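You operate a simulated robot arm through the tools that you are given. There is no shell and no other tool. Be economical: measure what you need, move in short steps, check, and stop when the job is done.

You are at the controls of a simulated two-armed robot. One attempt, no reset.

## Task
Run off 5 m of film at 10 N using the length preset.
Fine: zero the counter, set the length and tension knobs and sound the siren before GO; press GO once and watch till the line stops itself.

It is judged by the outcome, as a careful person would: the job done as asked, and still so three seconds after it is handed in. It fails if anything else is knocked over, pushed out of place, dropped, spilled or broken.

## Robot
Two 7-joint arms with two-finger parallel grippers on one trunk, hanging from a carriage that runs on a rail from [1802, -20] to [-378, 4] (x, y) and turns from -3.176 to 8.814 rad about z. Base frame: it is fixed where the carriage stands at the start and does not move with it; the origin is on the floor, on the carriage's upright axis, x ahead of it, y to its left, z up. Units: mm, rad, N and s.
The left shoulder is at the start at [40, 161, 1213], the right one opposite. With the tool pointing down near the work surface each hand reaches from about 280 to 780 mm from the robot's upright axis, wherever it stands, measured 20 degrees to its own side. Places, roughly: air selector [700, 700, 900]; brake knob [600, 2200, 900]; centre selector [700, 1000, 900]; filter selector [600, 1900, 900]; go button of the console [500, -600, 900]; heat knob [500, 1300, 900]; inlet selector [700, 800, 900]; jog button of the console [500, -400, 900]; lamp selector [600, 2000, 900]; length knob [500, 400, 900]; main switch [500, -800, 900]; mute button [500, 700, 900]; outlet selector [700, 1200, 900]; pull selector [700, -400, 900]; reset button on the cream console [700, -100, 900]; rewind selector [700, -300, 900]. Payload 4.4 kg a hand.
The tool frame of a hand sits at the grasp point between the pads (the TCP): z along the fingers, y along the line on which they close. The tips reach 23 mm beyond it. The gripper opens to 94 mm. The fingers are 38 mm wide and 10 mm thick; the gripper's body (54 by 96 mm) begins 39 mm behind the TCP.
Orientation is that of the tool frame in the base frame, as a unit quaternion [x, y, z, w]. With the fingers straight down and closing along the base's y, the tool's x points along the base's -x, its y along +y and its z along -z.

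## Interface
- The arms move only by the tool servo_tool. It takes "left_deltas", "right_deltas" or both (then of equal length, played together; a hand with none holds still); each is a list of rows, each a list of 7 numbers: the finger opening in mm, from 0 to 94, then the shift along the tool's x, y, z in mm, then the turn, a rotation vector about the tool's x, y, z in rad. In form: [[gripper, tx, ty, tz, ax, ay, az], ...]. A call has 1 to 8 rows; each row is the pose to reach, as a shift and turn from the pose commanded when the call began, along the tool's axes at that moment. Rows are played at 5 a second. More than 50 mm and 0.15 rad between two rows, or a gripper value outside its range, and nothing of the call is played. Where a pose cannot be reached the arm comes as near as it can. A force on the tool above 40 N (or 10 N above the force at the start of the call, whichever is more), or a blocked arm, ends the call early, and 0.2 s more pass. Each finger travels about 45 mm/s and halts on what it meets, pressing with about 36 N; the grip force reading is that of the motor and also rises with nothing between the fingers. The clock runs only during rows and for 0.2 s after the last one: add rows that repeat a pose to give the fingers time. It gives the time, the measured TCP pose, the force on the tool (base axes), the opening and the grip force at its end, in the units of the frame above (readings bear some noise), with the torque about the TCP (base axes, N m) and any sound that the robot's microphone picked up, and new pictures: "pictures" is both (left out), scene, wrist or none (wrist: the cameras of the hands that moved).
- Cameras (640 x 400 px; columns grow to the right, rows downward): "scene" is now at [239.2, 2.1, 1504]; the picture's right is [0.02, -1.00, 0.00], its down [-0.73, -0.02, -0.68] and it looks along [0.68, 0.02, -0.73] (base axes); focal length 231 px, centre (320, 200). "left" rides on the left gripper at [86, -16, -75] in its tool frame; the picture's right is [0.18, 0.98, 0.00], its down [-0.58, 0.11, -0.81] and it looks along [-0.79, 0.15, 0.59] (tool axes); focal length 243 px, centre (320, 200). "right" rides on the right gripper at [86, 16, -74] in its tool frame; the picture's right is [-0.18, 0.98, 0.00], its down [-0.58, -0.11, -0.81] and it looks along [-0.79, -0.15, 0.59] (tool axes); focal length 243 px, centre (320, 200). There is no depth. A picture from a camera that has moved, and an enlarged one, comes with that camera's place and axes in the base frame and with its lens.
- lift_body(by): slides the trunk up (or, below 0, down) by that many mm; the arms and the scene camera ride with it, the base frame stays. It gives what a move gives, with no picture.
- base_move(legs): drives the robot by 1 to 6 legs, each [ahead, left, turn to the left] in mm, mm and rad, along the robot's own axes; the way and the turn of a leg run together, so that a leg with both is an arc; at most 1500 mm and 3.142 rad a leg. The arms and the cameras ride along, it lands a little off, and it stops where it bumps. It keeps to its track: a leg is cut to what the track allows. It gives what a move gives, and a new picture of the scene camera.
- turn_head(pan, tilt): turns the head with the scene camera to pan (to the left, within 1.501 rad either way) and tilt (down, from -0.506 to 1.204), counted from straight ahead of the robot. It gives what a move gives, and a new picture of the scene camera.
- zoom(camera, box): a new picture of the part [left, top, right, bottom] of that camera's present view, enlarged. No time passes.
- sign_off(): hands the job in; it is judged then, once.

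Go step by step. Nothing tells you exact positions but the pictures and the camera data: compare them with the known pose of the tool, close in by small moves and look again before you grip or let go. The budget is 120 turns and 260 pictures, counting those below and the enlarged ones. Unless the task says otherwise, let go and move clear before handing in, and close with one line.

The tools are called after ">>>" by a JSON object that holds its "api" and its "payload". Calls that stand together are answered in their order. servo_tool: Moves the arms, as the interface text tells. Its arguments: {"type":"object","properties":{"left_deltas":{"type":"array"},"right_deltas":{"type":"array"},"pictures":{"type":"string","enum":["both","scene","wrist","none"]}},"required":[]} The other tools are called the same way: lift_body (by) slides the trunk up or down; base_move (legs) drives the base; turn_head (pan, tilt) turns the head that bears the scene camera; zoom (camera, box) takes an enlarged picture of a part of a camera's view; sign_off () hands the job in.

At the start:

```text
t: 0.0
left_position: [497.7, 314.9, 1245.6]
left_tcp_rot: [0.001, 1.0, 0.0, 0.0]
left_contact_force: [0.3, 0.6, 0.3]
left_moment: [0.0, 0.01, 0.02]
left_grip_width: 94.1
left_grip_force: 0.1
right_position: [590.3, -192.2, 1265.8]
right_tcp_rot: [0.0, 1.0, -0.001, 0.0]
right_contact_force: [-0.1, -0.6, 0.2]
right_moment: [-0.01, -0.01, 0.02]
right_grip_width: 94.4
right_grip_force: 0.0
trunk travel left (down, up): [-350.0, 420.0]
robot x, y, heading: [-0.5, 2.2, 0.001]
head pan, tilt: [0.023, 0.826]
```

scene: 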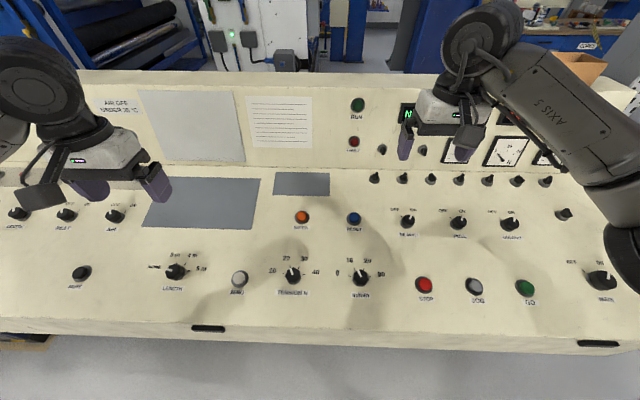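
right: 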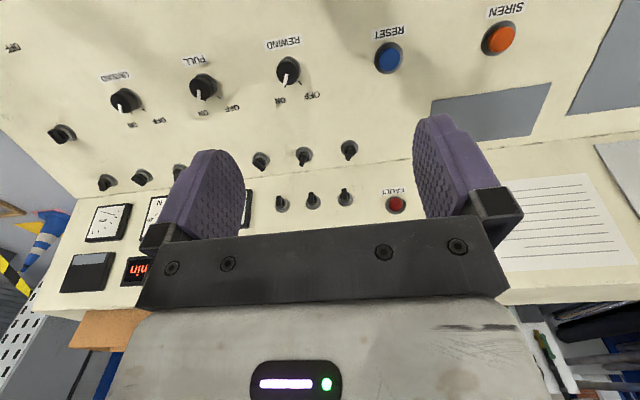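
left: 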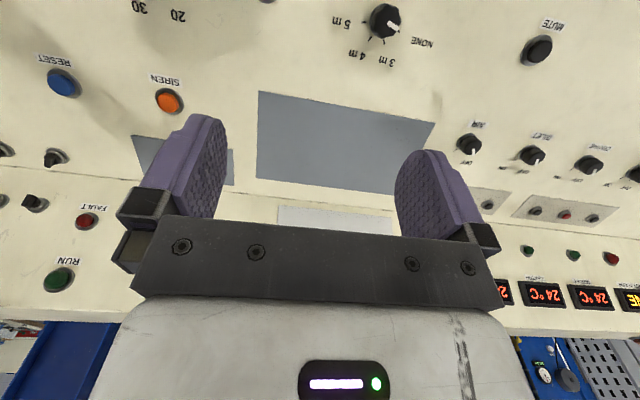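

I see the console with the length, tension and speed knobs, the siren and reset buttons, and stop/jog/go. I'll enlarge the parts to read labels and the notice.

>>> {"api": "zoom", "payload": {"camera": "scene", "box": [140, 200, 400, 320]}}

>>> {"api": "zoom", "payload": {"camera": "scene", "box": [380, 180, 640, 320]}}

>>> {"api": "zoom", "payload": {"camera": "scene", "box": [80, 80, 380, 230]}}

>>> {"api": "zoom", "payload": {"camera": "right", "box": [40, 0, 640, 300]}}

```text
2.46 times, centred on (270, 260) of scene
camera zoom: at [239.2, 2.1, 1504.0], right [0.02, -1.0, 0.0], down [-0.73, -0.02, -0.68], along [0.68, 0.02, -0.73], focal length 570 px, centre (443, 52)
```

zoom: 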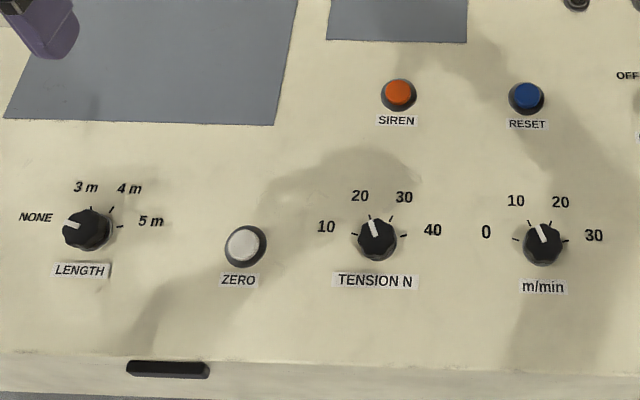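

```text
2.46 times, centred on (510, 250) of scene
camera zoom: at [239.2, 2.1, 1504.0], right [0.02, -1.0, 0.0], down [-0.73, -0.02, -0.68], along [0.68, 0.02, -0.73], focal length 570 px, centre (-148, 77)
```

zoom: 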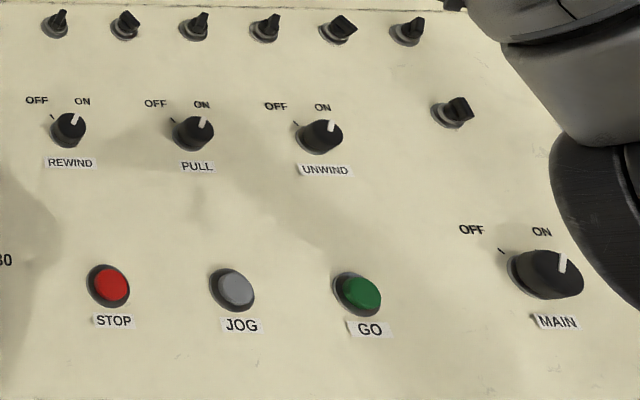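

```text
2.13 times, centred on (230, 155) of scene
camera zoom: at [239.2, 2.1, 1504.0], right [0.02, -1.0, 0.0], down [-0.73, -0.02, -0.68], along [0.68, 0.02, -0.73], focal length 494 px, centre (512, 296)
```

zoom: 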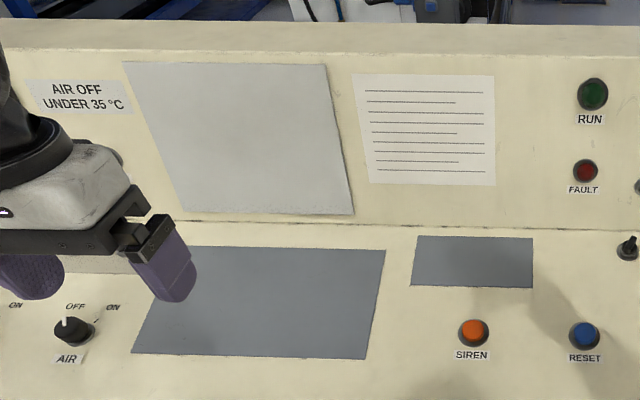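

```text
1.07 times, centred on (340, 150) of right (not enlarged: the box is as wide or as high as the picture)
camera zoom: at [503.1, -176.6, 1339.4], right [0.18, 0.98, 0.0], down [0.58, -0.11, 0.81], along [0.79, -0.15, -0.59], focal length 259 px, centre (299, 253)
```

zoom: 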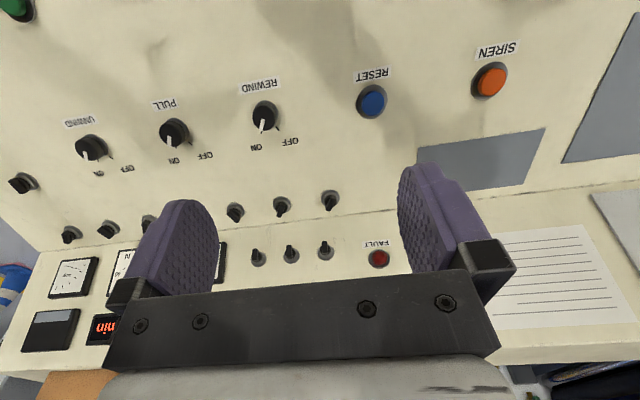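

Surface is about z 880–890 by triangulation from the two cameras. I'll look at the displays on the back panel before touching anything.

>>> {"api": "turn_head", "payload": {"pan": -0.5, "tilt": 0.6}}

>>> {"api": "zoom", "payload": {"camera": "left", "box": [300, 0, 460, 100]}}

```text
t: 0.9
left_position: [496.7, 315.8, 1245.7]
left_tcp_rot: [-0.001, 1.0, 0.0, 0.0]
left_contact_force: [0.1, -0.3, -0.8]
left_moment: [0.03, -0.05, 0.04]
left_grip_width: 94.0
left_grip_force: 0.0
right_position: [589.8, -193.7, 1264.8]
right_tcp_rot: [0.0, 1.0, 0.0, 0.0]
right_contact_force: [0.0, -0.4, -1.2]
right_moment: [0.0, 0.04, -0.03]
right_grip_width: 94.1
right_grip_force: 0.0
trunk travel left (down, up): [-350.0, 420.0]
robot x, y, heading: [2.7, 1.3, -0.001]
head pan, tilt: [-0.499, 0.6]
camera scene: at [237.4, -41.9, 1522.9], right [-0.48, -0.88, 0.0], down [-0.5, 0.27, -0.82], along [0.72, -0.39, -0.57], focal length 231 px, centre (320, 200)
```

scene: 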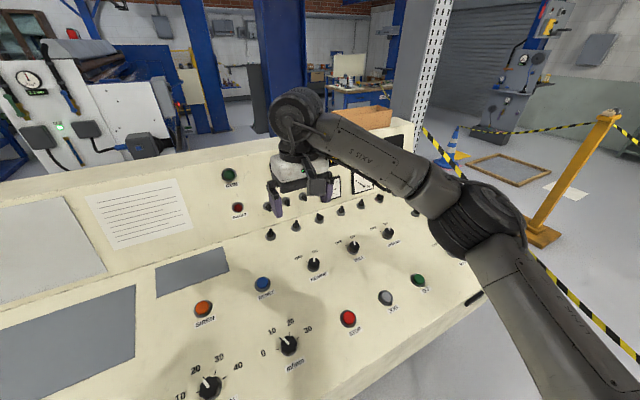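

```text
4.00 times, centred on (380, 50) of left
camera zoom: at [409.5, 299.2, 1318.8], right [-0.18, 0.98, 0.0], down [0.58, 0.11, 0.81], along [0.79, 0.15, -0.59], focal length 970 px, centre (80, 800)
```

zoom: 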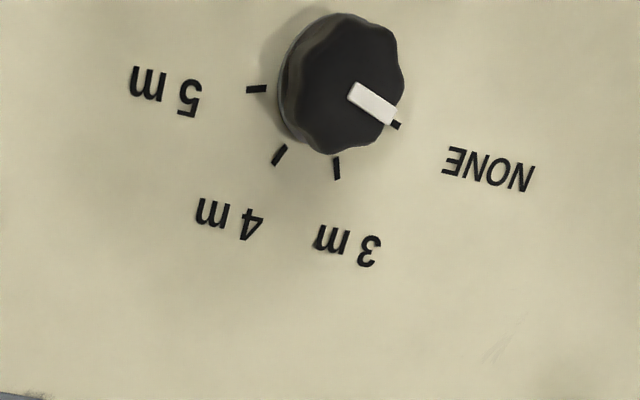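

The right arm hides the display. I'll move the right hand over GO (closed), and the left hand above ZERO.

>>> {"api": "servo_tool", "payload": {"left_deltas": [[60, -1, -11, 33, 0, 0, 0], [40, -2, -22, 66, 0, 0, 0], [20, -4, -33, 99, 0, 0, 0], [0, -5, -44, 132, 0, 0, 0], [0, -6, -55, 165, 0, 0, 0], [0, -7, -66, 198, 0, 0, 0], [0, -8, -77, 231, 0, 0, 0], [0, -10, -87, 256, 0, 0, 0]], "right_deltas": [[60, 12, -42, 15, 0, 0, 0], [40, 24, -85, 29, 0, 0, 0], [20, 36, -127, 44, 0, 0, 0], [0, 48, -170, 58, 0, 0, 0], [0, 60, -212, 73, 0, 0, 0], [0, 72, -255, 87, 0, 0, 0], [0, 84, -297, 101, 0, 0, 0], [0, 94, -340, 115, 0, 0, 0]]}}

>>> {"api": "zoom", "payload": {"camera": "scene", "box": [220, 140, 420, 265]}}

```text
t: 2.8
left_position: [507.3, 228.2, 987.0]
left_tcp_rot: [0.0, 1.0, 0.0, 0.0]
left_contact_force: [0.0, -0.6, 0.3]
left_moment: [-0.01, -0.01, 0.0]
left_grip_width: 0.0
left_grip_force: 35.8
right_position: [496.1, -534.6, 1150.3]
right_tcp_rot: [0.0, 1.0, 0.0, 0.0]
right_contact_force: [0.9, 0.0, 0.9]
right_moment: [0.01, -0.02, 0.01]
right_grip_width: 0.3
right_grip_force: 35.7
trunk travel left (down, up): [-350.0, 420.0]
robot x, y, heading: [2.5, 5.3, 0.0]
head pan, tilt: [-0.499, 0.6]
camera scene: at [236.9, -42.6, 1522.9], right [-0.48, -0.88, 0.0], down [-0.5, 0.27, -0.83], along [0.72, -0.4, -0.56], focal length 231 px, centre (320, 200)
camera right: at [408.9, -517.8, 1224.5], right [0.18, 0.98, 0.0], down [0.58, -0.11, 0.81], along [0.79, -0.15, -0.59], focal length 243 px, centre (320, 200)
camera left: at [418.7, 212.1, 1061.0], right [-0.19, 0.98, 0.0], down [0.58, 0.11, 0.81], along [0.79, 0.15, -0.59], focal length 243 px, centre (320, 200)
```

scene: 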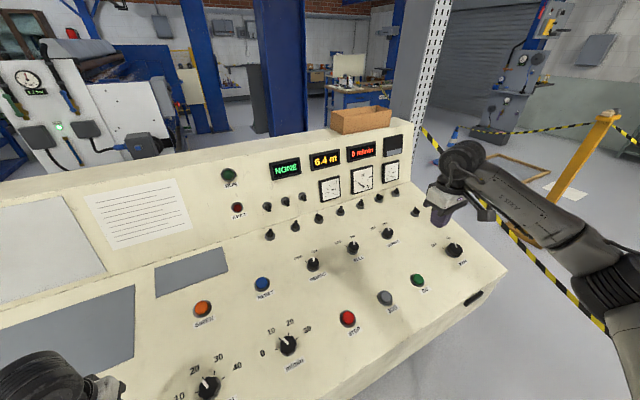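
right: 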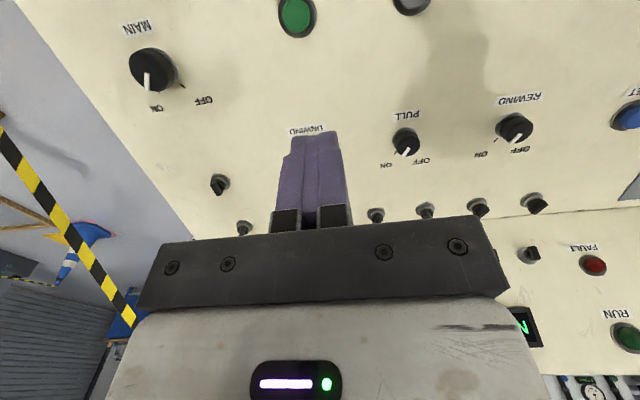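
left: 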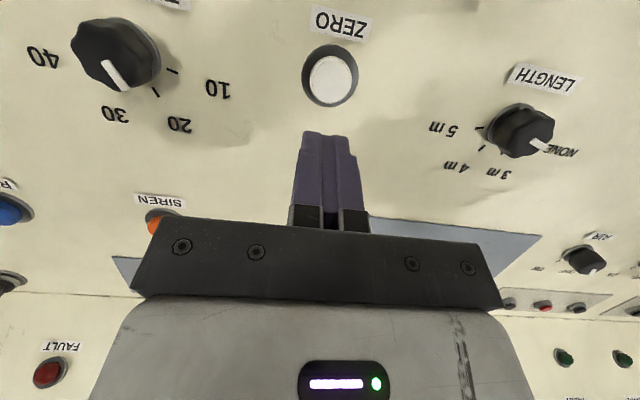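

```text
3.20 times, centred on (320, 202) of scene
camera zoom: at [236.9, -42.6, 1522.9], right [-0.48, -0.88, 0.0], down [-0.5, 0.27, -0.83], along [0.72, -0.4, -0.56], focal length 740 px, centre (320, 192)
```

zoom: 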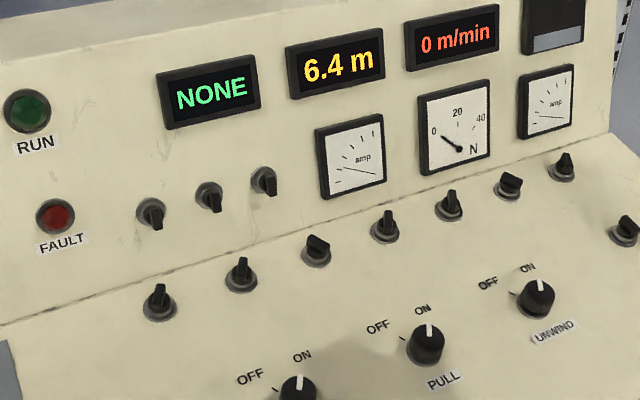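

The displays read NONE / 6.4 m / 0 m/min. Now shift the left hand onto ZERO and lower it to just above the cap.

>>> {"api": "servo_tool", "payload": {"left_deltas": [[0, 0, 6, 25, 0, 0, 0], [0, 0, 6, 45, 0, 0, 0], [0, 0, 6, 55, 0, 0, 0], [0, 0, 6, 55, 0, 0, 0]], "pictures": "wrist"}}

```text
t: 3.8
left_position: [506.0, 235.2, 935.5]
left_tcp_rot: [0.0, 1.0, 0.0, 0.0]
left_contact_force: [-1.7, -0.6, 0.5]
left_moment: [-0.01, 0.01, -0.03]
left_grip_width: 0.0
left_grip_force: 36.0
right_position: [497.1, -531.4, 1149.8]
right_tcp_rot: [0.0, 1.0, 0.0, -0.001]
right_contact_force: [-0.4, 0.6, 0.1]
right_moment: [0.01, -0.02, 0.04]
right_grip_width: 0.0
right_grip_force: 35.9
trunk travel left (down, up): [-350.0, 420.0]
robot x, y, heading: [0.7, 0.9, 0.001]
head pan, tilt: [-0.499, 0.6]
camera left: at [419.1, 218.7, 1008.7], right [-0.18, 0.98, 0.0], down [0.58, 0.11, 0.81], along [0.79, 0.15, -0.59], focal length 243 px, centre (320, 200)
```

left: 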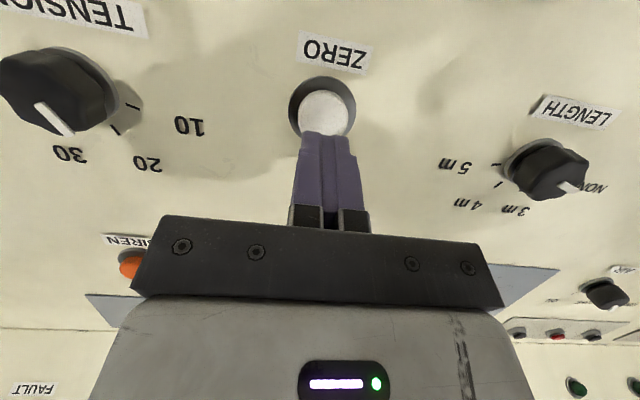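

ZERO is just under the fingertips. I press down in small steps and watch for contact.

>>> {"api": "servo_tool", "payload": {"left_deltas": [[0, 0, 0, 6, 0, 0, 0], [0, 0, 0, 12, 0, 0, 0], [0, 0, 0, 16, 0, 0, 0], [0, 0, 0, 20, 0, 0, 0], [0, 0, 0, 23, 0, 0, 0], [0, 0, 0, 26, 0, 0, 0]], "pictures": "both"}}

>>> {"api": "zoom", "payload": {"camera": "scene", "box": [220, 140, 420, 265]}}

```text
t: 5.2
left_position: [506.5, 233.8, 907.9]
left_tcp_rot: [0.001, 1.0, 0.0, 0.001]
left_contact_force: [-0.2, -0.1, -0.6]
left_moment: [0.01, -0.01, 0.02]
left_grip_width: 0.0
left_grip_force: 36.1
right_position: [496.6, -532.9, 1150.9]
right_tcp_rot: [0.0, 1.0, 0.0, 0.0]
right_contact_force: [0.6, 0.0, -0.2]
right_moment: [0.02, -0.01, 0.0]
right_grip_width: 0.0
right_grip_force: 36.3
trunk travel left (down, up): [-350.0, 420.0]
robot x, y, heading: [-1.5, -0.0, -0.002]
head pan, tilt: [-0.499, 0.6]
camera scene: at [237.4, -42.1, 1523.0], right [-0.48, -0.88, 0.0], down [-0.5, 0.27, -0.83], along [0.72, -0.4, -0.56], focal length 231 px, centre (320, 200)
camera left: at [419.4, 217.3, 981.8], right [-0.18, 0.98, 0.0], down [0.58, 0.11, 0.81], along [0.79, 0.15, -0.59], focal length 243 px, centre (320, 200)
```

scene: 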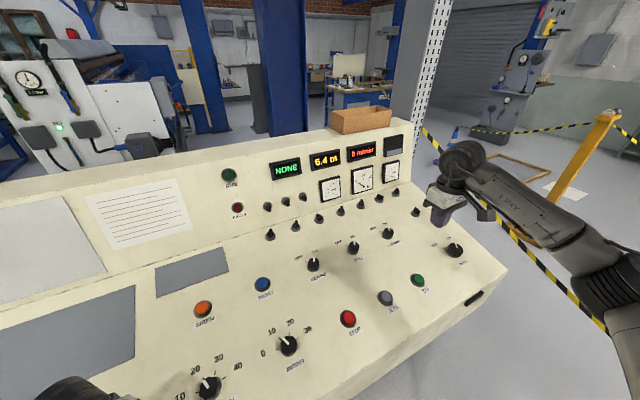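
left: 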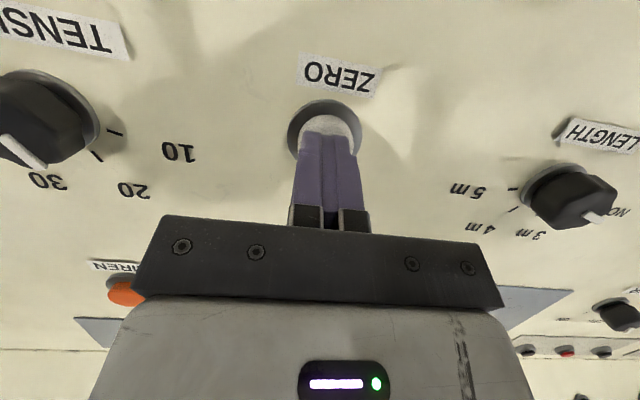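

```text
3.20 times, centred on (320, 202) of scene
camera zoom: at [237.4, -42.1, 1523.0], right [-0.48, -0.88, 0.0], down [-0.5, 0.27, -0.83], along [0.72, -0.4, -0.56], focal length 740 px, centre (320, 192)
```

zoom: 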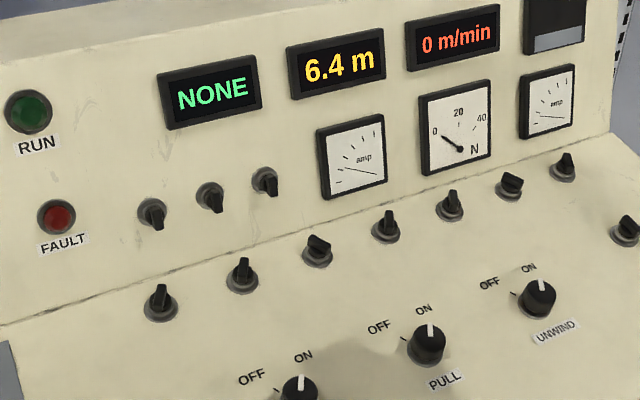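

No contact yet at tip height 885, so I go on in small steps.

>>> {"api": "servo_tool", "payload": {"left_deltas": [[0, 0, 0, 3, 0, 0, 0], [0, 0, 0, 6, 0, 0, 0], [0, 0, 0, 9, 0, 0, 0], [0, 0, 0, 12, 0, 0, 0], [0, 0, 0, 15, 0, 0, 0]], "pictures": "wrist"}}

>>> {"api": "zoom", "payload": {"camera": "scene", "box": [220, 140, 420, 265]}}

```text
t: 6.3
left_position: [507.5, 234.7, 893.3]
left_tcp_rot: [0.0, 1.0, 0.0, 0.001]
left_contact_force: [0.9, -1.3, 4.6]
left_moment: [-0.04, -0.09, -0.05]
left_grip_width: 0.0
left_grip_force: 36.4
right_position: [498.0, -532.6, 1149.9]
right_tcp_rot: [0.0, 1.0, 0.0, 0.0]
right_contact_force: [0.2, 0.0, -0.3]
right_moment: [-0.01, -0.01, 0.02]
right_grip_width: 0.0
right_grip_force: 36.4
trunk travel left (down, up): [-350.0, 420.0]
robot x, y, heading: [1.5, 2.5, -0.003]
head pan, tilt: [-0.499, 0.6]
heard: click
camera left: at [420.1, 218.2, 967.0], right [-0.19, 0.98, 0.0], down [0.58, 0.11, 0.81], along [0.79, 0.15, -0.59], focal length 243 px, centre (320, 200)
```

left: 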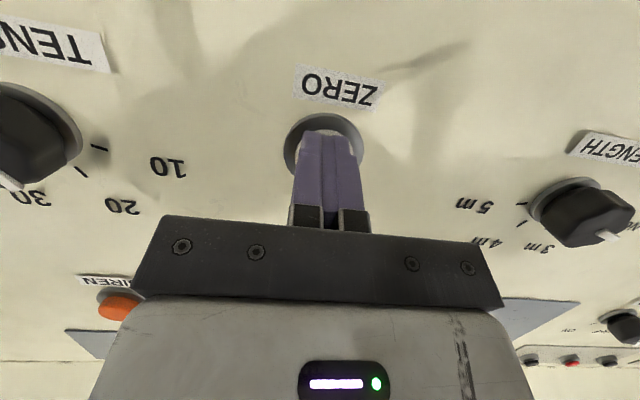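

```text
3.20 times, centred on (320, 202) of scene
camera zoom: at [237.6, -42.1, 1523.1], right [-0.48, -0.88, 0.0], down [-0.5, 0.27, -0.83], along [0.72, -0.4, -0.56], focal length 740 px, centre (320, 192)
```

zoom: 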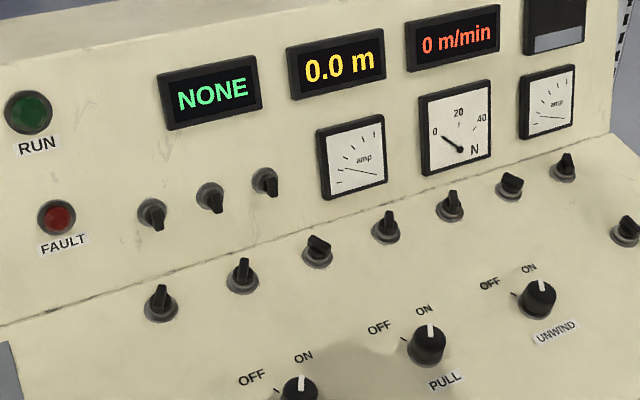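

Click heard, and the counter reads 0.0 m. Now raise the left hand, open it and go over the TENSION knob.

>>> {"api": "servo_tool", "payload": {"left_deltas": [[0, 0, 0, -40, 0, 0, 0], [20, 0, 0, -80, 0, 0, 0], [40, -3, -28, -110, 0, 0, 0], [60, -6, -60, -125, 0, 0, 0], [80, -9, -100, -130, 0, 0, 0], [94, -11, -143, -130, 0, 0, 0], [94, -11, -143, -130, 0, 0, 0]], "pictures": "wrist"}}

>>> {"api": "turn_head", "payload": {"pan": 0.3, "tilt": 1.0}}

```text
t: 8.0
left_position: [516.8, 91.9, 1024.6]
left_tcp_rot: [-0.001, 1.0, 0.0, 0.0]
left_contact_force: [-0.7, 0.0, -0.7]
left_moment: [-0.02, -0.02, -0.02]
left_grip_width: 93.7
left_grip_force: 0.0
right_position: [497.5, -531.8, 1149.7]
right_tcp_rot: [0.001, 1.0, 0.0, 0.0]
right_contact_force: [-0.5, 0.0, -0.3]
right_moment: [0.01, 0.0, -0.03]
right_grip_width: 0.4
right_grip_force: 36.6
trunk travel left (down, up): [-350.0, 420.0]
robot x, y, heading: [0.9, -1.5, 0.001]
head pan, tilt: [-0.499, 0.6]
camera left: at [429.5, 75.5, 1097.6], right [-0.19, 0.98, 0.0], down [0.58, 0.11, 0.81], along [0.79, 0.15, -0.59], focal length 243 px, centre (320, 200)
```

left: 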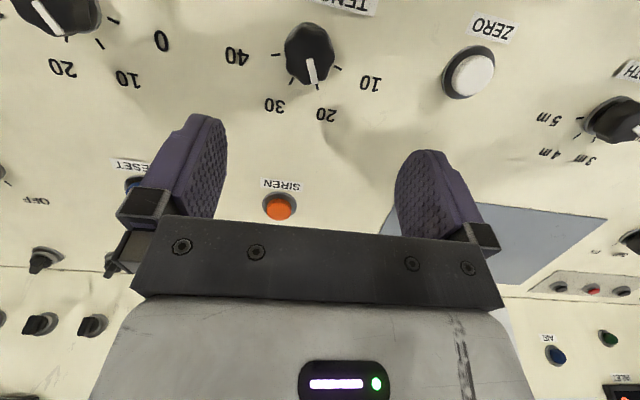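

```text
t: 9.1
left_position: [516.0, 90.8, 1024.5]
left_tcp_rot: [0.001, 1.0, -0.001, 0.0]
left_contact_force: [0.6, -0.7, -0.2]
left_moment: [-0.04, 0.0, 0.05]
left_grip_width: 93.8
left_grip_force: 0.1
right_position: [497.0, -531.9, 1148.2]
right_tcp_rot: [0.0, 1.0, 0.0, 0.0]
right_contact_force: [-0.6, -0.4, 0.4]
right_moment: [0.0, 0.04, 0.02]
right_grip_width: 0.0
right_grip_force: 36.0
trunk travel left (down, up): [-350.0, 420.0]
robot x, y, heading: [0.2, 0.0, 0.0]
head pan, tilt: [0.3, 1.0]
camera scene: at [226.4, 20.9, 1491.0], right [0.29, -0.96, 0.0], down [-0.8, -0.25, -0.54], along [0.52, 0.16, -0.84], focal length 231 px, centre (320, 200)
```

scene: 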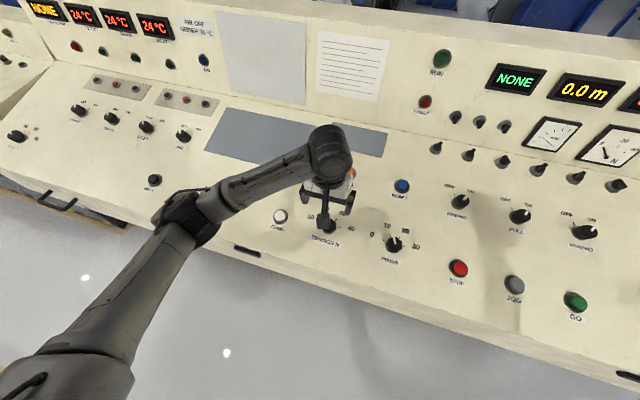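

TENSION knob is about (520, 85), ~42 mm wide, pointing near 20. I enlarge it to measure pointer and tick angles.

>>> {"api": "zoom", "payload": {"camera": "left", "box": [220, 0, 400, 130]}}

```text
3.08 times, centred on (310, 65) of left
camera zoom: at [429.7, 75.1, 1097.5], right [-0.18, 0.98, 0.0], down [0.58, 0.11, 0.81], along [0.79, 0.15, -0.59], focal length 746 px, centre (351, 615)
```

zoom: 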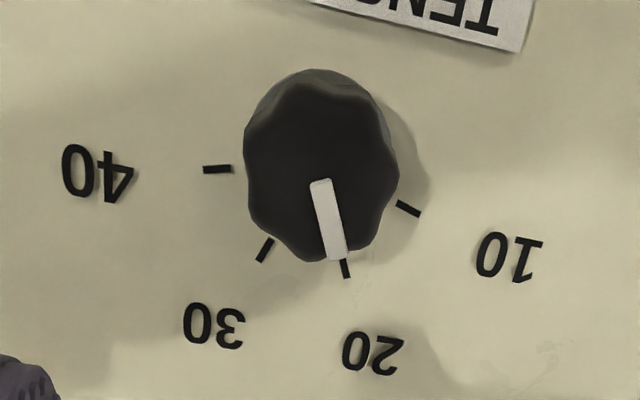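

Ticks fit a knob centre near (525, 84); 10 is about 53° counter-clockwise from 20. I descend most of the way with open fingers, then check.

>>> {"api": "servo_tool", "payload": {"left_deltas": [[94, -3, -3, 40, 0, 0, 0], [94, -8, -7, 75, 0, 0, 0], [94, -8, -7, 95, 0, 0, 0], [94, -8, -7, 95, 0, 0, 0]], "pictures": "wrist"}}

>>> {"api": "zoom", "payload": {"camera": "scene", "box": [260, 170, 420, 270]}}

```text
t: 10.1
left_position: [529.3, 87.3, 930.3]
left_tcp_rot: [0.0, 1.0, 0.0, 0.0]
left_contact_force: [0.5, 0.7, -0.7]
left_moment: [-0.04, 0.01, 0.0]
left_grip_width: 93.9
left_grip_force: 0.1
right_position: [498.1, -532.2, 1148.9]
right_tcp_rot: [-0.001, 1.0, 0.001, 0.0]
right_contact_force: [0.0, -0.4, -0.6]
right_moment: [0.03, 0.02, 0.03]
right_grip_width: 0.1
right_grip_force: 35.6
trunk travel left (down, up): [-350.0, 420.0]
robot x, y, heading: [0.4, 2.0, -0.003]
head pan, tilt: [0.3, 1.0]
camera left: at [441.0, 69.5, 1003.5], right [-0.18, 0.98, 0.0], down [0.58, 0.11, 0.81], along [0.79, 0.15, -0.59], focal length 243 px, centre (320, 200)
```

left: 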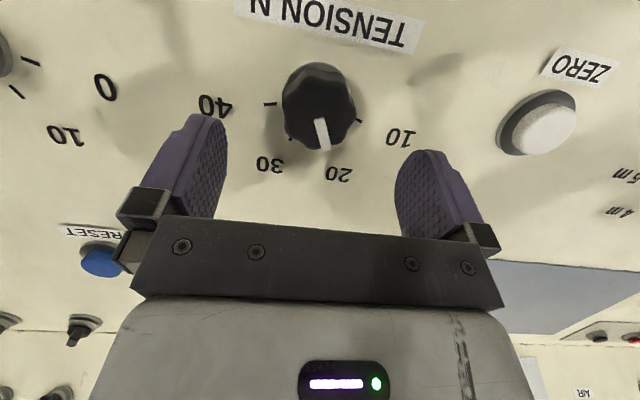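

```text
4.00 times, centred on (340, 220) of scene
camera zoom: at [226.5, 20.9, 1491.0], right [0.3, -0.96, 0.0], down [-0.8, -0.25, -0.54], along [0.52, 0.16, -0.84], focal length 926 px, centre (240, 120)
```

zoom: 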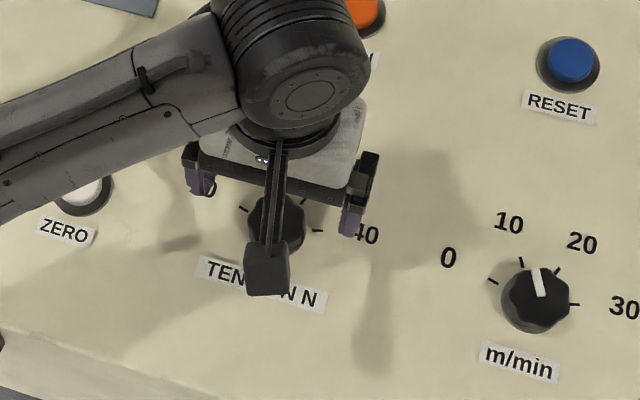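

Aligned within a few mm. Lower around the knob and close gently.

>>> {"api": "servo_tool", "payload": {"left_deltas": [[94, 3, -3, 15, 0, 0, 0], [94, 3, -3, 28, 0, 0, 0], [94, 3, -3, 36, 0, 0, 0], [70, 3, -3, 36, 0, 0, 0], [50, 3, -3, 36, 0, 0, 0], [35, 3, -3, 36, 0, 0, 0], [30, 3, -3, 36, 0, 0, 0], [30, 3, -3, 36, 0, 0, 0]], "pictures": "wrist"}}

```text
t: 11.9
left_position: [524.4, 83.6, 893.9]
left_tcp_rot: [-0.001, 1.0, 0.0, -0.001]
left_contact_force: [0.4, 5.1, -2.2]
left_moment: [-0.53, -0.05, -0.1]
left_grip_width: 41.8
left_grip_force: 45.0
right_position: [498.0, -531.5, 1149.6]
right_tcp_rot: [-0.001, 1.0, 0.001, 0.0]
right_contact_force: [-0.2, -0.2, 0.1]
right_moment: [0.01, -0.02, 0.01]
right_grip_width: 0.0
right_grip_force: 35.7
trunk travel left (down, up): [-350.0, 420.0]
robot x, y, heading: [-4.4, -1.9, -0.0]
head pan, tilt: [0.3, 1.0]
camera left: at [437.3, 67.5, 967.3], right [-0.19, 0.98, 0.0], down [0.58, 0.11, 0.81], along [0.79, 0.15, -0.59], focal length 243 px, centre (320, 200)
```

left: 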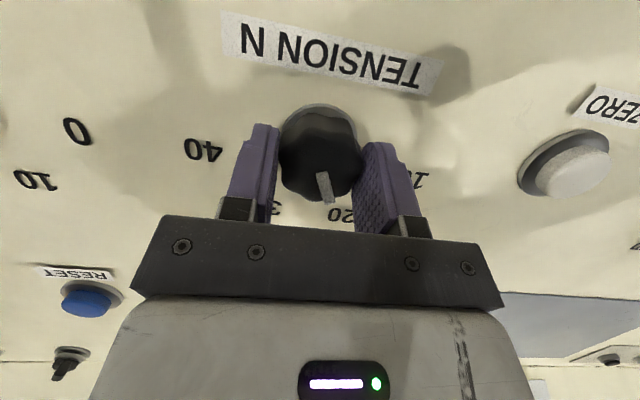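

Gripped at 41.8 mm. Turn counter-clockwise (negative about tool z) in small steps.

>>> {"api": "servo_tool", "payload": {"left_deltas": [[30, 0, 0, 0, 0, 0, -0.14], [30, 0, 0, 0, 0, 0, -0.28], [30, 0, 0, 0, 0, 0, -0.42], [30, 0, 0, 0, 0, 0, -0.56], [30, 0, 0, 0, 0, 0, -0.7], [30, 0, 0, 0, 0, 0, -0.84], [30, 0, 0, 0, 0, 0, -0.93]], "pictures": "wrist"}}

>>> {"api": "zoom", "payload": {"camera": "scene", "box": [260, 170, 420, 270]}}

```text
t: 13.5
left_position: [523.5, 85.7, 892.2]
left_tcp_rot: [-0.45, 0.893, 0.002, 0.0]
left_contact_force: [0.2, 12.0, 3.7]
left_moment: [-0.48, -0.56, -0.67]
left_grip_width: 45.1
left_grip_force: 45.4
right_position: [497.3, -530.4, 1149.2]
right_tcp_rot: [0.0, 1.0, 0.001, 0.0]
right_contact_force: [0.2, -0.2, 0.0]
right_moment: [-0.01, 0.0, 0.01]
right_grip_width: 0.0
right_grip_force: 35.8
trunk travel left (down, up): [-350.0, 420.0]
robot x, y, heading: [-1.1, 0.7, -0.001]
head pan, tilt: [0.3, 1.0]
camera left: at [484.3, 4.5, 966.2], right [-0.9, 0.44, 0.0], down [0.26, 0.53, 0.81], along [0.35, 0.73, -0.59], focal length 243 px, centre (320, 200)
```

left: 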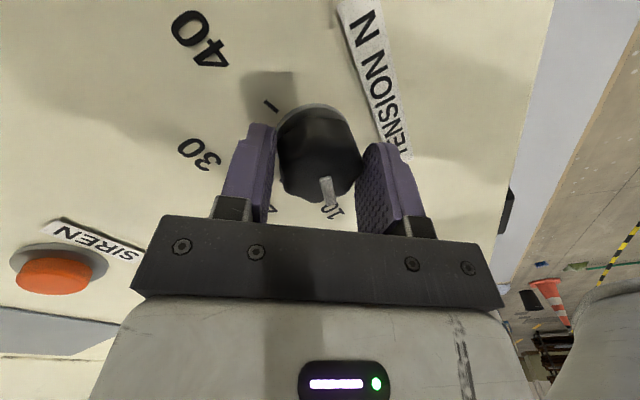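

```text
4.00 times, centred on (340, 220) of scene
camera zoom: at [226.6, 22.2, 1491.0], right [0.3, -0.96, 0.0], down [-0.8, -0.25, -0.54], along [0.52, 0.16, -0.84], focal length 926 px, centre (240, 120)
```

zoom: 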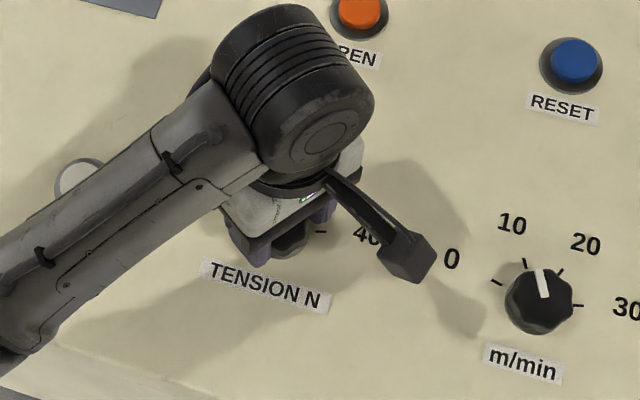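

The knob followed to about 10. I open, rise and check the pointer against the tick.

>>> {"api": "servo_tool", "payload": {"left_deltas": [[60, 0, 0, 0, 0, 0, -0.93], [80, 0, 0, 0, 0, 0, -0.93], [94, 0, 0, 0, 0, 0, -0.93], [94, 0, 0, -30, 0, 0, -0.93], [94, 0, 0, -70, 0, 0, -0.82], [94, 0, 0, -110, 0, 0, -0.68], [94, 0, 0, -130, 0, 0, -0.55]], "pictures": "none"}}

```text
refused: row 1 steps farther than a row can; nothing moved
```

Turns are counted from the present pose; I redo it accordingly.

>>> {"api": "servo_tool", "payload": {"left_deltas": [[60, 0, 0, 0, 0, 0, 0], [80, 0, 0, 0, 0, 0, 0], [94, 0, 0, 0, 0, 0, 0], [94, 0, 0, -30, 0, 0, 0], [94, 0, 0, -70, 0, 0, 0.13], [94, 0, 0, -110, 0, 0, 0.27], [94, 0, 0, -130, 0, 0, 0.4]], "pictures": "wrist"}}

>>> {"api": "zoom", "payload": {"camera": "left", "box": [220, 0, 400, 130]}}

```text
t: 15.1
left_position: [524.9, 81.9, 1021.5]
left_tcp_rot: [-0.262, 0.965, 0.0, 0.0]
left_contact_force: [1.2, -0.1, 0.1]
left_moment: [-0.04, 0.01, 0.0]
left_grip_width: 94.0
left_grip_force: 0.1
right_position: [496.8, -532.5, 1149.3]
right_tcp_rot: [0.0, 1.0, -0.001, 0.0]
right_contact_force: [0.7, -0.1, 0.7]
right_moment: [-0.02, -0.04, 0.01]
right_grip_width: 0.1
right_grip_force: 36.6
trunk travel left (down, up): [-350.0, 420.0]
robot x, y, heading: [-0.6, 2.4, -0.004]
head pan, tilt: [0.3, 1.0]
camera left: at [458.2, 22.6, 1095.0], right [-0.66, 0.76, 0.0], down [0.45, 0.39, 0.81], along [0.61, 0.53, -0.59], focal length 243 px, centre (320, 200)
```

left: 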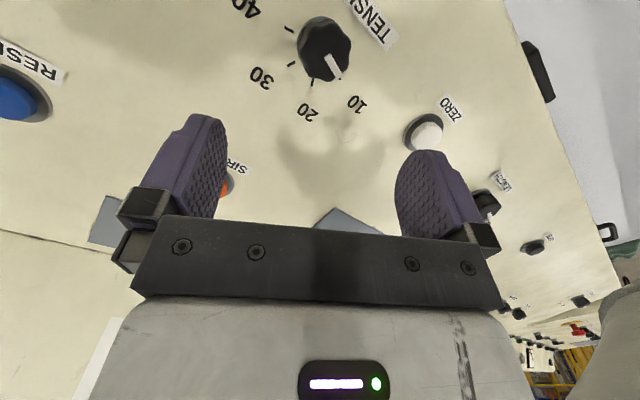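

```text
3.08 times, centred on (310, 65) of left
camera zoom: at [458.2, 22.6, 1095.0], right [-0.66, 0.76, 0.0], down [0.45, 0.39, 0.81], along [0.61, 0.53, -0.59], focal length 746 px, centre (351, 615)
```

zoom: 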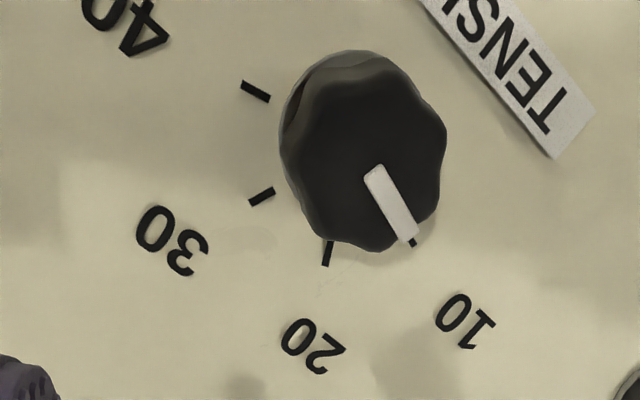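

The pointer now sits at the 10 mark (checked later from above). Next, carry the left hand to above the LENGTH knob around (527, 421), pre-turning it counter-clockwise for the long clockwise turn.

>>> {"api": "servo_tool", "payload": {"left_deltas": [[94, -22, 36, 0, 0, 0, -0.1], [94, -43, 73, 0, 0, 0, -0.2], [94, -65, 109, 0, 0, 0, -0.3], [94, -87, 146, 0, 0, 0, -0.4], [94, -108, 182, 0, 0, 0, -0.5], [94, -130, 219, 0, 0, 0, -0.6], [94, -151, 255, 0, 0, 0, -0.68], [94, -173, 292, 0, 0, 0, -0.77]], "pictures": "both"}}

>>> {"api": "zoom", "payload": {"camera": "scene", "box": [260, 170, 420, 270]}}

```text
t: 16.9
left_position: [523.8, 421.9, 1023.3]
left_tcp_rot: [-0.606, 0.796, 0.001, -0.001]
left_contact_force: [-0.4, 0.1, 0.1]
left_moment: [-0.01, 0.02, 0.0]
left_grip_width: 94.1
left_grip_force: 0.0
right_position: [497.6, -531.6, 1148.6]
right_tcp_rot: [0.0, 1.0, 0.0, 0.0]
right_contact_force: [0.2, 1.3, 0.0]
right_moment: [-0.04, -0.03, 0.0]
right_grip_width: 0.0
right_grip_force: 36.3
trunk travel left (down, up): [-350.0, 420.0]
robot x, y, heading: [-3.3, -1.0, -0.002]
head pan, tilt: [0.3, 1.0]
camera scene: at [226.2, 21.3, 1490.9], right [0.3, -0.96, 0.0], down [-0.8, -0.25, -0.54], along [0.52, 0.16, -0.84], focal length 231 px, centre (320, 200)
camera left: at [516.4, 334.0, 1096.7], right [-1.0, 0.08, 0.0], down [0.05, 0.59, 0.81], along [0.07, 0.8, -0.59], focal length 243 px, centre (320, 200)
```

scene: 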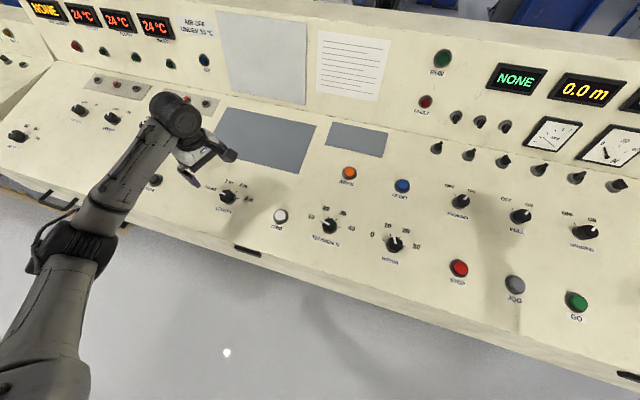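
left: 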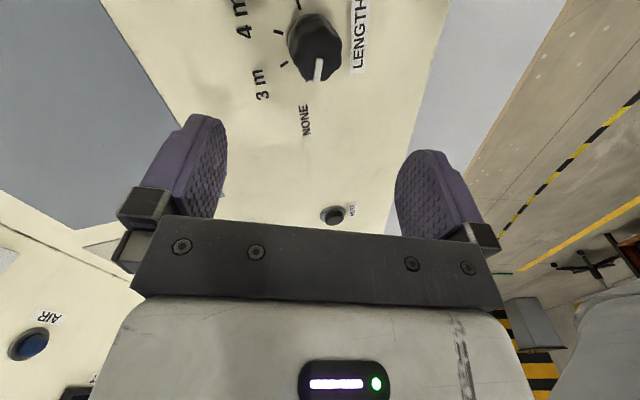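

```text
4.00 times, centred on (340, 220) of scene
camera zoom: at [226.2, 21.3, 1490.9], right [0.3, -0.96, 0.0], down [-0.8, -0.25, -0.54], along [0.52, 0.16, -0.84], focal length 926 px, centre (240, 120)
```

zoom: 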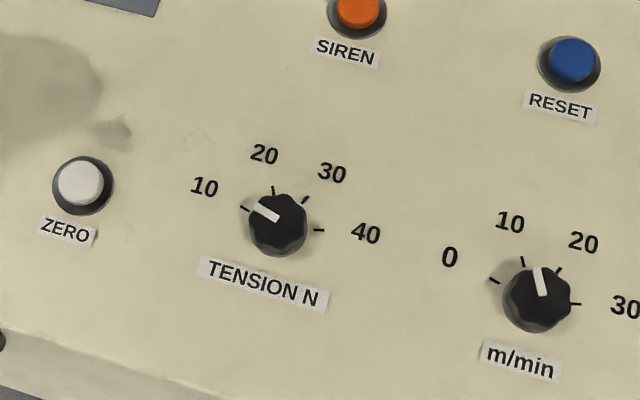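

Tension looks on 10; I enlarge it further, and the LENGTH knob from the wrist camera.

>>> {"api": "zoom", "payload": {"camera": "scene", "box": [312, 205, 352, 240]}}

>>> {"api": "zoom", "payload": {"camera": "left", "box": [220, 0, 400, 130]}}

```text
11.43 times, centred on (332, 222) of scene
camera zoom: at [226.2, 21.3, 1490.9], right [0.3, -0.96, 0.0], down [-0.8, -0.25, -0.54], along [0.52, 0.16, -0.84], focal length 2644 px, centre (183, -57)
```

zoom: 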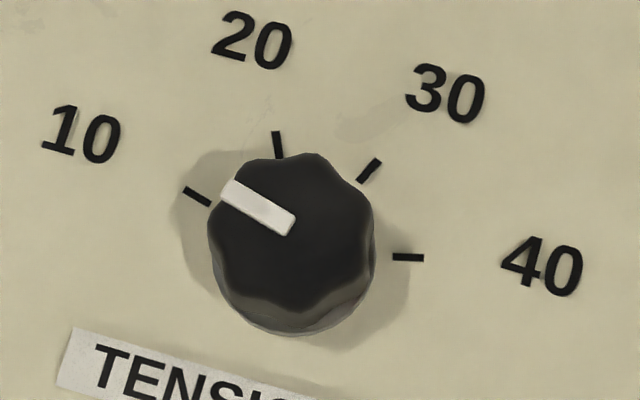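

```text
3.08 times, centred on (310, 65) of left
camera zoom: at [516.4, 334.0, 1096.7], right [-1.0, 0.08, 0.0], down [0.05, 0.59, 0.81], along [0.07, 0.8, -0.59], focal length 746 px, centre (351, 615)
```

zoom: 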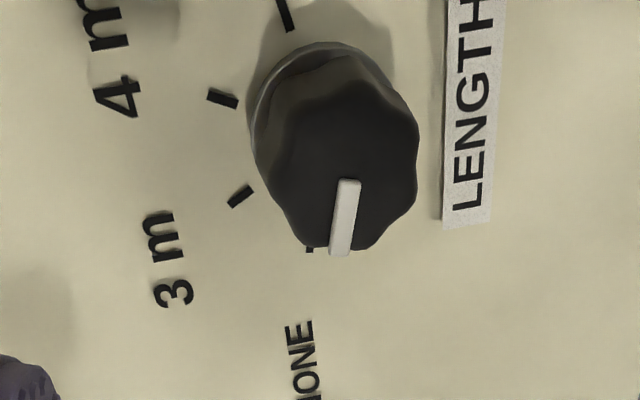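

Tension pointer lies parallel to the 10 tick. The LENGTH knob is under the left hand; I descend around it and grip.

>>> {"api": "servo_tool", "payload": {"left_deltas": [[94, 0, 0, 45, 0, 0, 0], [94, 0, 0, 85, 0, 0, 0], [94, 0, 0, 110, 0, 0, 0], [94, 0, 0, 129, 0, 0, 0], [70, 0, 0, 129, 0, 0, 0], [50, 0, 0, 129, 0, 0, 0], [30, 0, 0, 129, 0, 0, 0], [30, 0, 0, 129, 0, 0, 0]], "pictures": "wrist"}}

```text
t: 18.7
left_position: [526.0, 421.6, 893.2]
left_tcp_rot: [-0.605, 0.796, -0.002, 0.001]
left_contact_force: [11.8, -0.7, -7.8]
left_moment: [-0.18, -0.8, -0.08]
left_grip_width: 45.8
left_grip_force: 44.9
right_position: [498.8, -532.5, 1150.8]
right_tcp_rot: [0.0, 1.0, 0.001, 0.001]
right_contact_force: [0.1, 0.7, -0.1]
right_moment: [-0.01, 0.0, 0.02]
right_grip_width: 0.0
right_grip_force: 36.1
trunk travel left (down, up): [-350.0, 420.0]
robot x, y, heading: [-2.6, -0.3, -0.002]
head pan, tilt: [0.3, 1.0]
camera left: at [517.9, 333.0, 966.9], right [-1.0, 0.09, 0.0], down [0.05, 0.59, 0.81], along [0.07, 0.8, -0.59], focal length 243 px, centre (320, 200)
```

left: 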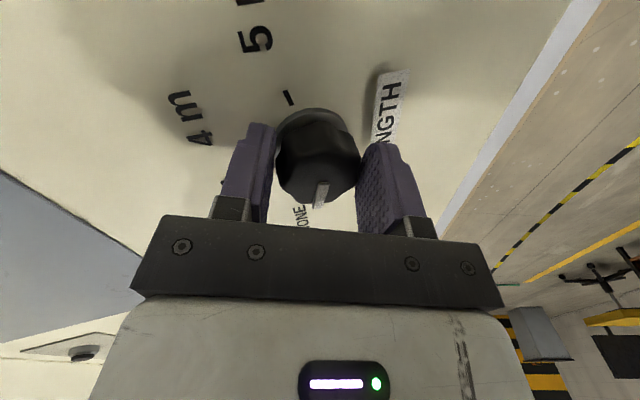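

Gripped. Turn clockwise in steps.

>>> {"api": "servo_tool", "payload": {"left_deltas": [[30, 0, 0, 0, 0, 0, 0.14], [30, 0, 0, 0, 0, 0, 0.28], [30, 0, 0, 0, 0, 0, 0.42], [30, 0, 0, 0, 0, 0, 0.56], [30, 0, 0, 0, 0, 0, 0.7], [30, 0, 0, 0, 0, 0, 0.84], [30, 0, 0, 0, 0, 0, 0.98], [30, 0, 0, 0, 0, 0, 1.12]], "pictures": "scene"}}

```text
t: 20.5
left_position: [524.0, 423.4, 893.4]
left_tcp_rot: [-0.09, 0.996, 0.001, 0.0]
left_contact_force: [0.2, 7.2, 2.4]
left_moment: [-0.05, -0.29, 0.0]
left_grip_width: 42.4
left_grip_force: 45.0
right_position: [497.4, -530.8, 1149.1]
right_tcp_rot: [0.0, 1.0, 0.001, 0.0]
right_contact_force: [0.1, -0.1, 0.1]
right_moment: [0.02, -0.01, 0.03]
right_grip_width: 0.1
right_grip_force: 35.6
trunk travel left (down, up): [-350.0, 420.0]
robot x, y, heading: [-4.9, 0.2, -0.003]
head pan, tilt: [0.3, 1.0]
camera scene: at [226.6, 21.9, 1490.9], right [0.3, -0.96, 0.0], down [-0.8, -0.25, -0.54], along [0.52, 0.16, -0.84], focal length 231 px, centre (320, 200)
```

scene: 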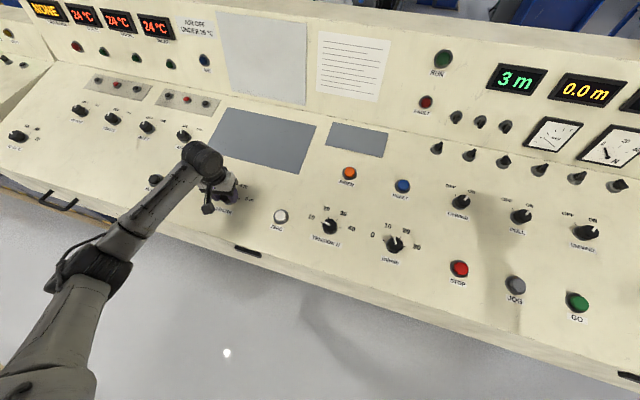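

The preset display now says 3 m; I continue clockwise.

>>> {"api": "servo_tool", "payload": {"left_deltas": [[30, 0, 0, 0, 0, 0, 0.14], [30, 0, 0, 0, 0, 0, 0.28], [30, 0, 0, 0, 0, 0, 0.42], [30, 0, 0, 0, 0, 0, 0.56], [30, 0, 0, 0, 0, 0, 0.7], [30, 0, 0, 0, 0, 0, 0.84], [30, 0, 0, 0, 0, 0, 0.98], [30, 0, 0, 0, 0, 0, 1.12]], "pictures": "both"}}

```text
t: 22.3
left_position: [524.1, 426.2, 895.7]
left_tcp_rot: [0.453, 0.891, 0.004, 0.0]
left_contact_force: [6.6, 18.0, 3.4]
left_moment: [1.75, -0.29, 0.36]
left_grip_width: 44.8
left_grip_force: 45.0
right_position: [498.4, -528.6, 1149.0]
right_tcp_rot: [0.001, 1.0, 0.003, 0.0]
right_contact_force: [1.0, -0.8, -0.1]
right_moment: [0.03, 0.03, -0.01]
right_grip_width: 0.1
right_grip_force: 36.4
trunk travel left (down, up): [-350.0, 420.0]
robot x, y, heading: [-1.2, 0.8, -0.001]
head pan, tilt: [0.3, 1.0]
camera scene: at [227.2, 23.2, 1491.2], right [0.3, -0.96, 0.0], down [-0.8, -0.25, -0.54], along [0.52, 0.16, -0.84], focal length 231 px, centre (320, 200)
camera left: at [460.9, 485.5, 968.4], right [0.69, 0.73, 0.0], down [0.43, -0.41, 0.81], along [0.59, -0.55, -0.59], focal length 243 px, centre (320, 200)
```

scene: 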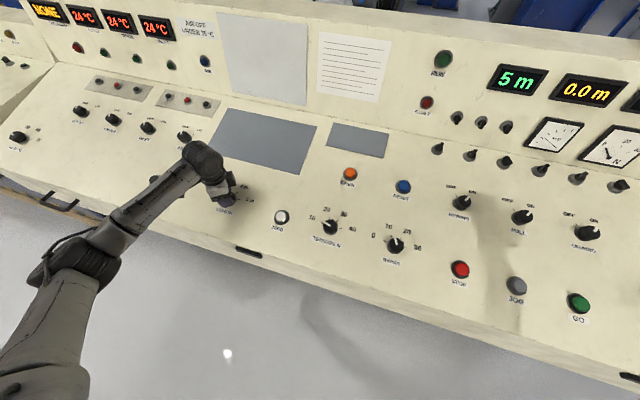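
left: 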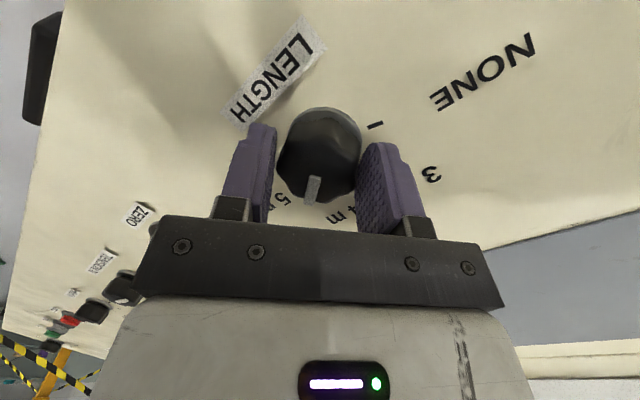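

Display says 5 m; I turn slightly further to seat the knob on the tick, then open and rise.

>>> {"api": "servo_tool", "payload": {"left_deltas": [[30, 0, 0, 0, 0, 0, 0.12], [30, 0, 0, 0, 0, 0, 0.24], [30, 0, 0, 0, 0, 0, 0.32]], "pictures": "wrist"}}

```text
t: 23.1
left_position: [525.6, 424.5, 895.6]
left_tcp_rot: [0.589, 0.808, 0.003, 0.0]
left_contact_force: [12.3, 18.3, 1.9]
left_moment: [1.55, -0.64, 0.67]
left_grip_width: 45.6
left_grip_force: 44.8
right_position: [499.7, -528.9, 1148.6]
right_tcp_rot: [0.0, 1.0, 0.002, 0.001]
right_contact_force: [0.0, 0.2, 0.2]
right_moment: [0.01, -0.01, 0.02]
right_grip_width: 0.0
right_grip_force: 35.7
trunk travel left (down, up): [-350.0, 420.0]
robot x, y, heading: [0.2, 1.1, -0.0]
head pan, tilt: [0.3, 1.0]
camera left: at [483.9, 501.9, 969.4], right [0.88, 0.48, 0.01], down [0.28, -0.52, 0.8], along [0.39, -0.71, -0.59], focal length 243 px, centre (320, 200)
```

left: 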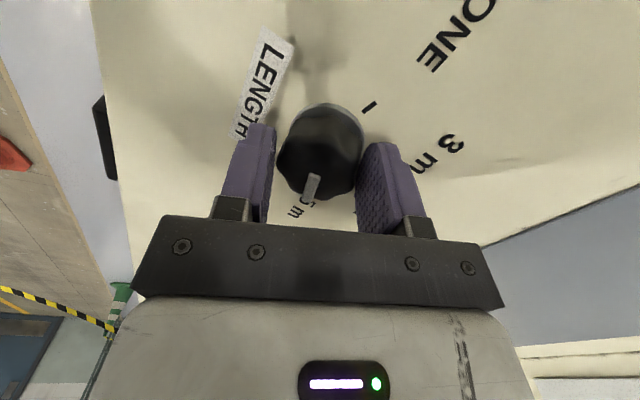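

Pointer is at 5 m. Release, rise and un-twist.

>>> {"api": "servo_tool", "payload": {"left_deltas": [[60, 0, 0, 0, 0, 0, 0], [80, 0, 0, 0, 0, 0, 0], [94, 0, 0, 0, 0, 0, 0], [94, 0, 0, -35, 0, 0, -0.1], [94, 0, 0, -75, 0, 0, -0.24], [94, 0, 0, -115, 0, 0, -0.38], [94, 0, 0, -130, 0, 0, -0.52], [60, 0, 0, -130, 0, 0, -0.66]], "pictures": "wrist"}}

>>> {"api": "zoom", "payload": {"camera": "scene", "box": [180, 170, 280, 230]}}

```text
t: 24.9
left_position: [525.8, 420.8, 1022.1]
left_tcp_rot: [0.294, 0.956, 0.0, 0.0]
left_contact_force: [-0.4, -0.5, -0.2]
left_moment: [0.01, 0.01, 0.01]
left_grip_width: 59.6
left_grip_force: 0.1
right_position: [497.7, -532.4, 1150.2]
right_tcp_rot: [0.0, 1.0, 0.001, 0.0]
right_contact_force: [0.3, 0.3, 0.4]
right_moment: [-0.03, -0.01, -0.02]
right_grip_width: 0.2
right_grip_force: 36.6
trunk travel left (down, up): [-350.0, 420.0]
robot x, y, heading: [0.3, 2.6, -0.002]
head pan, tilt: [0.3, 1.0]
camera left: at [444.1, 455.6, 1096.2], right [0.4, 0.92, 0.0], down [0.54, -0.24, 0.81], along [0.74, -0.32, -0.59], focal length 243 px, centre (320, 200)
```

left: 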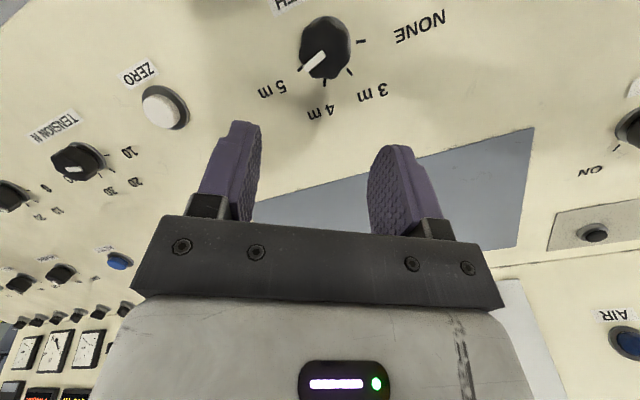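

```text
6.40 times, centred on (230, 200) of scene
camera zoom: at [226.4, 20.9, 1491.0], right [0.3, -0.96, 0.0], down [-0.8, -0.25, -0.54], along [0.52, 0.16, -0.84], focal length 1481 px, centre (896, 200)
```

zoom: 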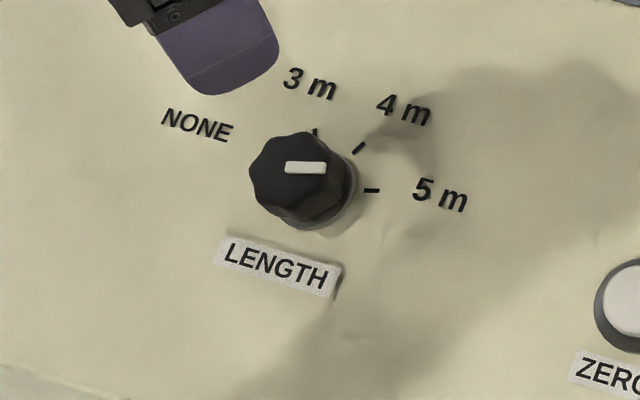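

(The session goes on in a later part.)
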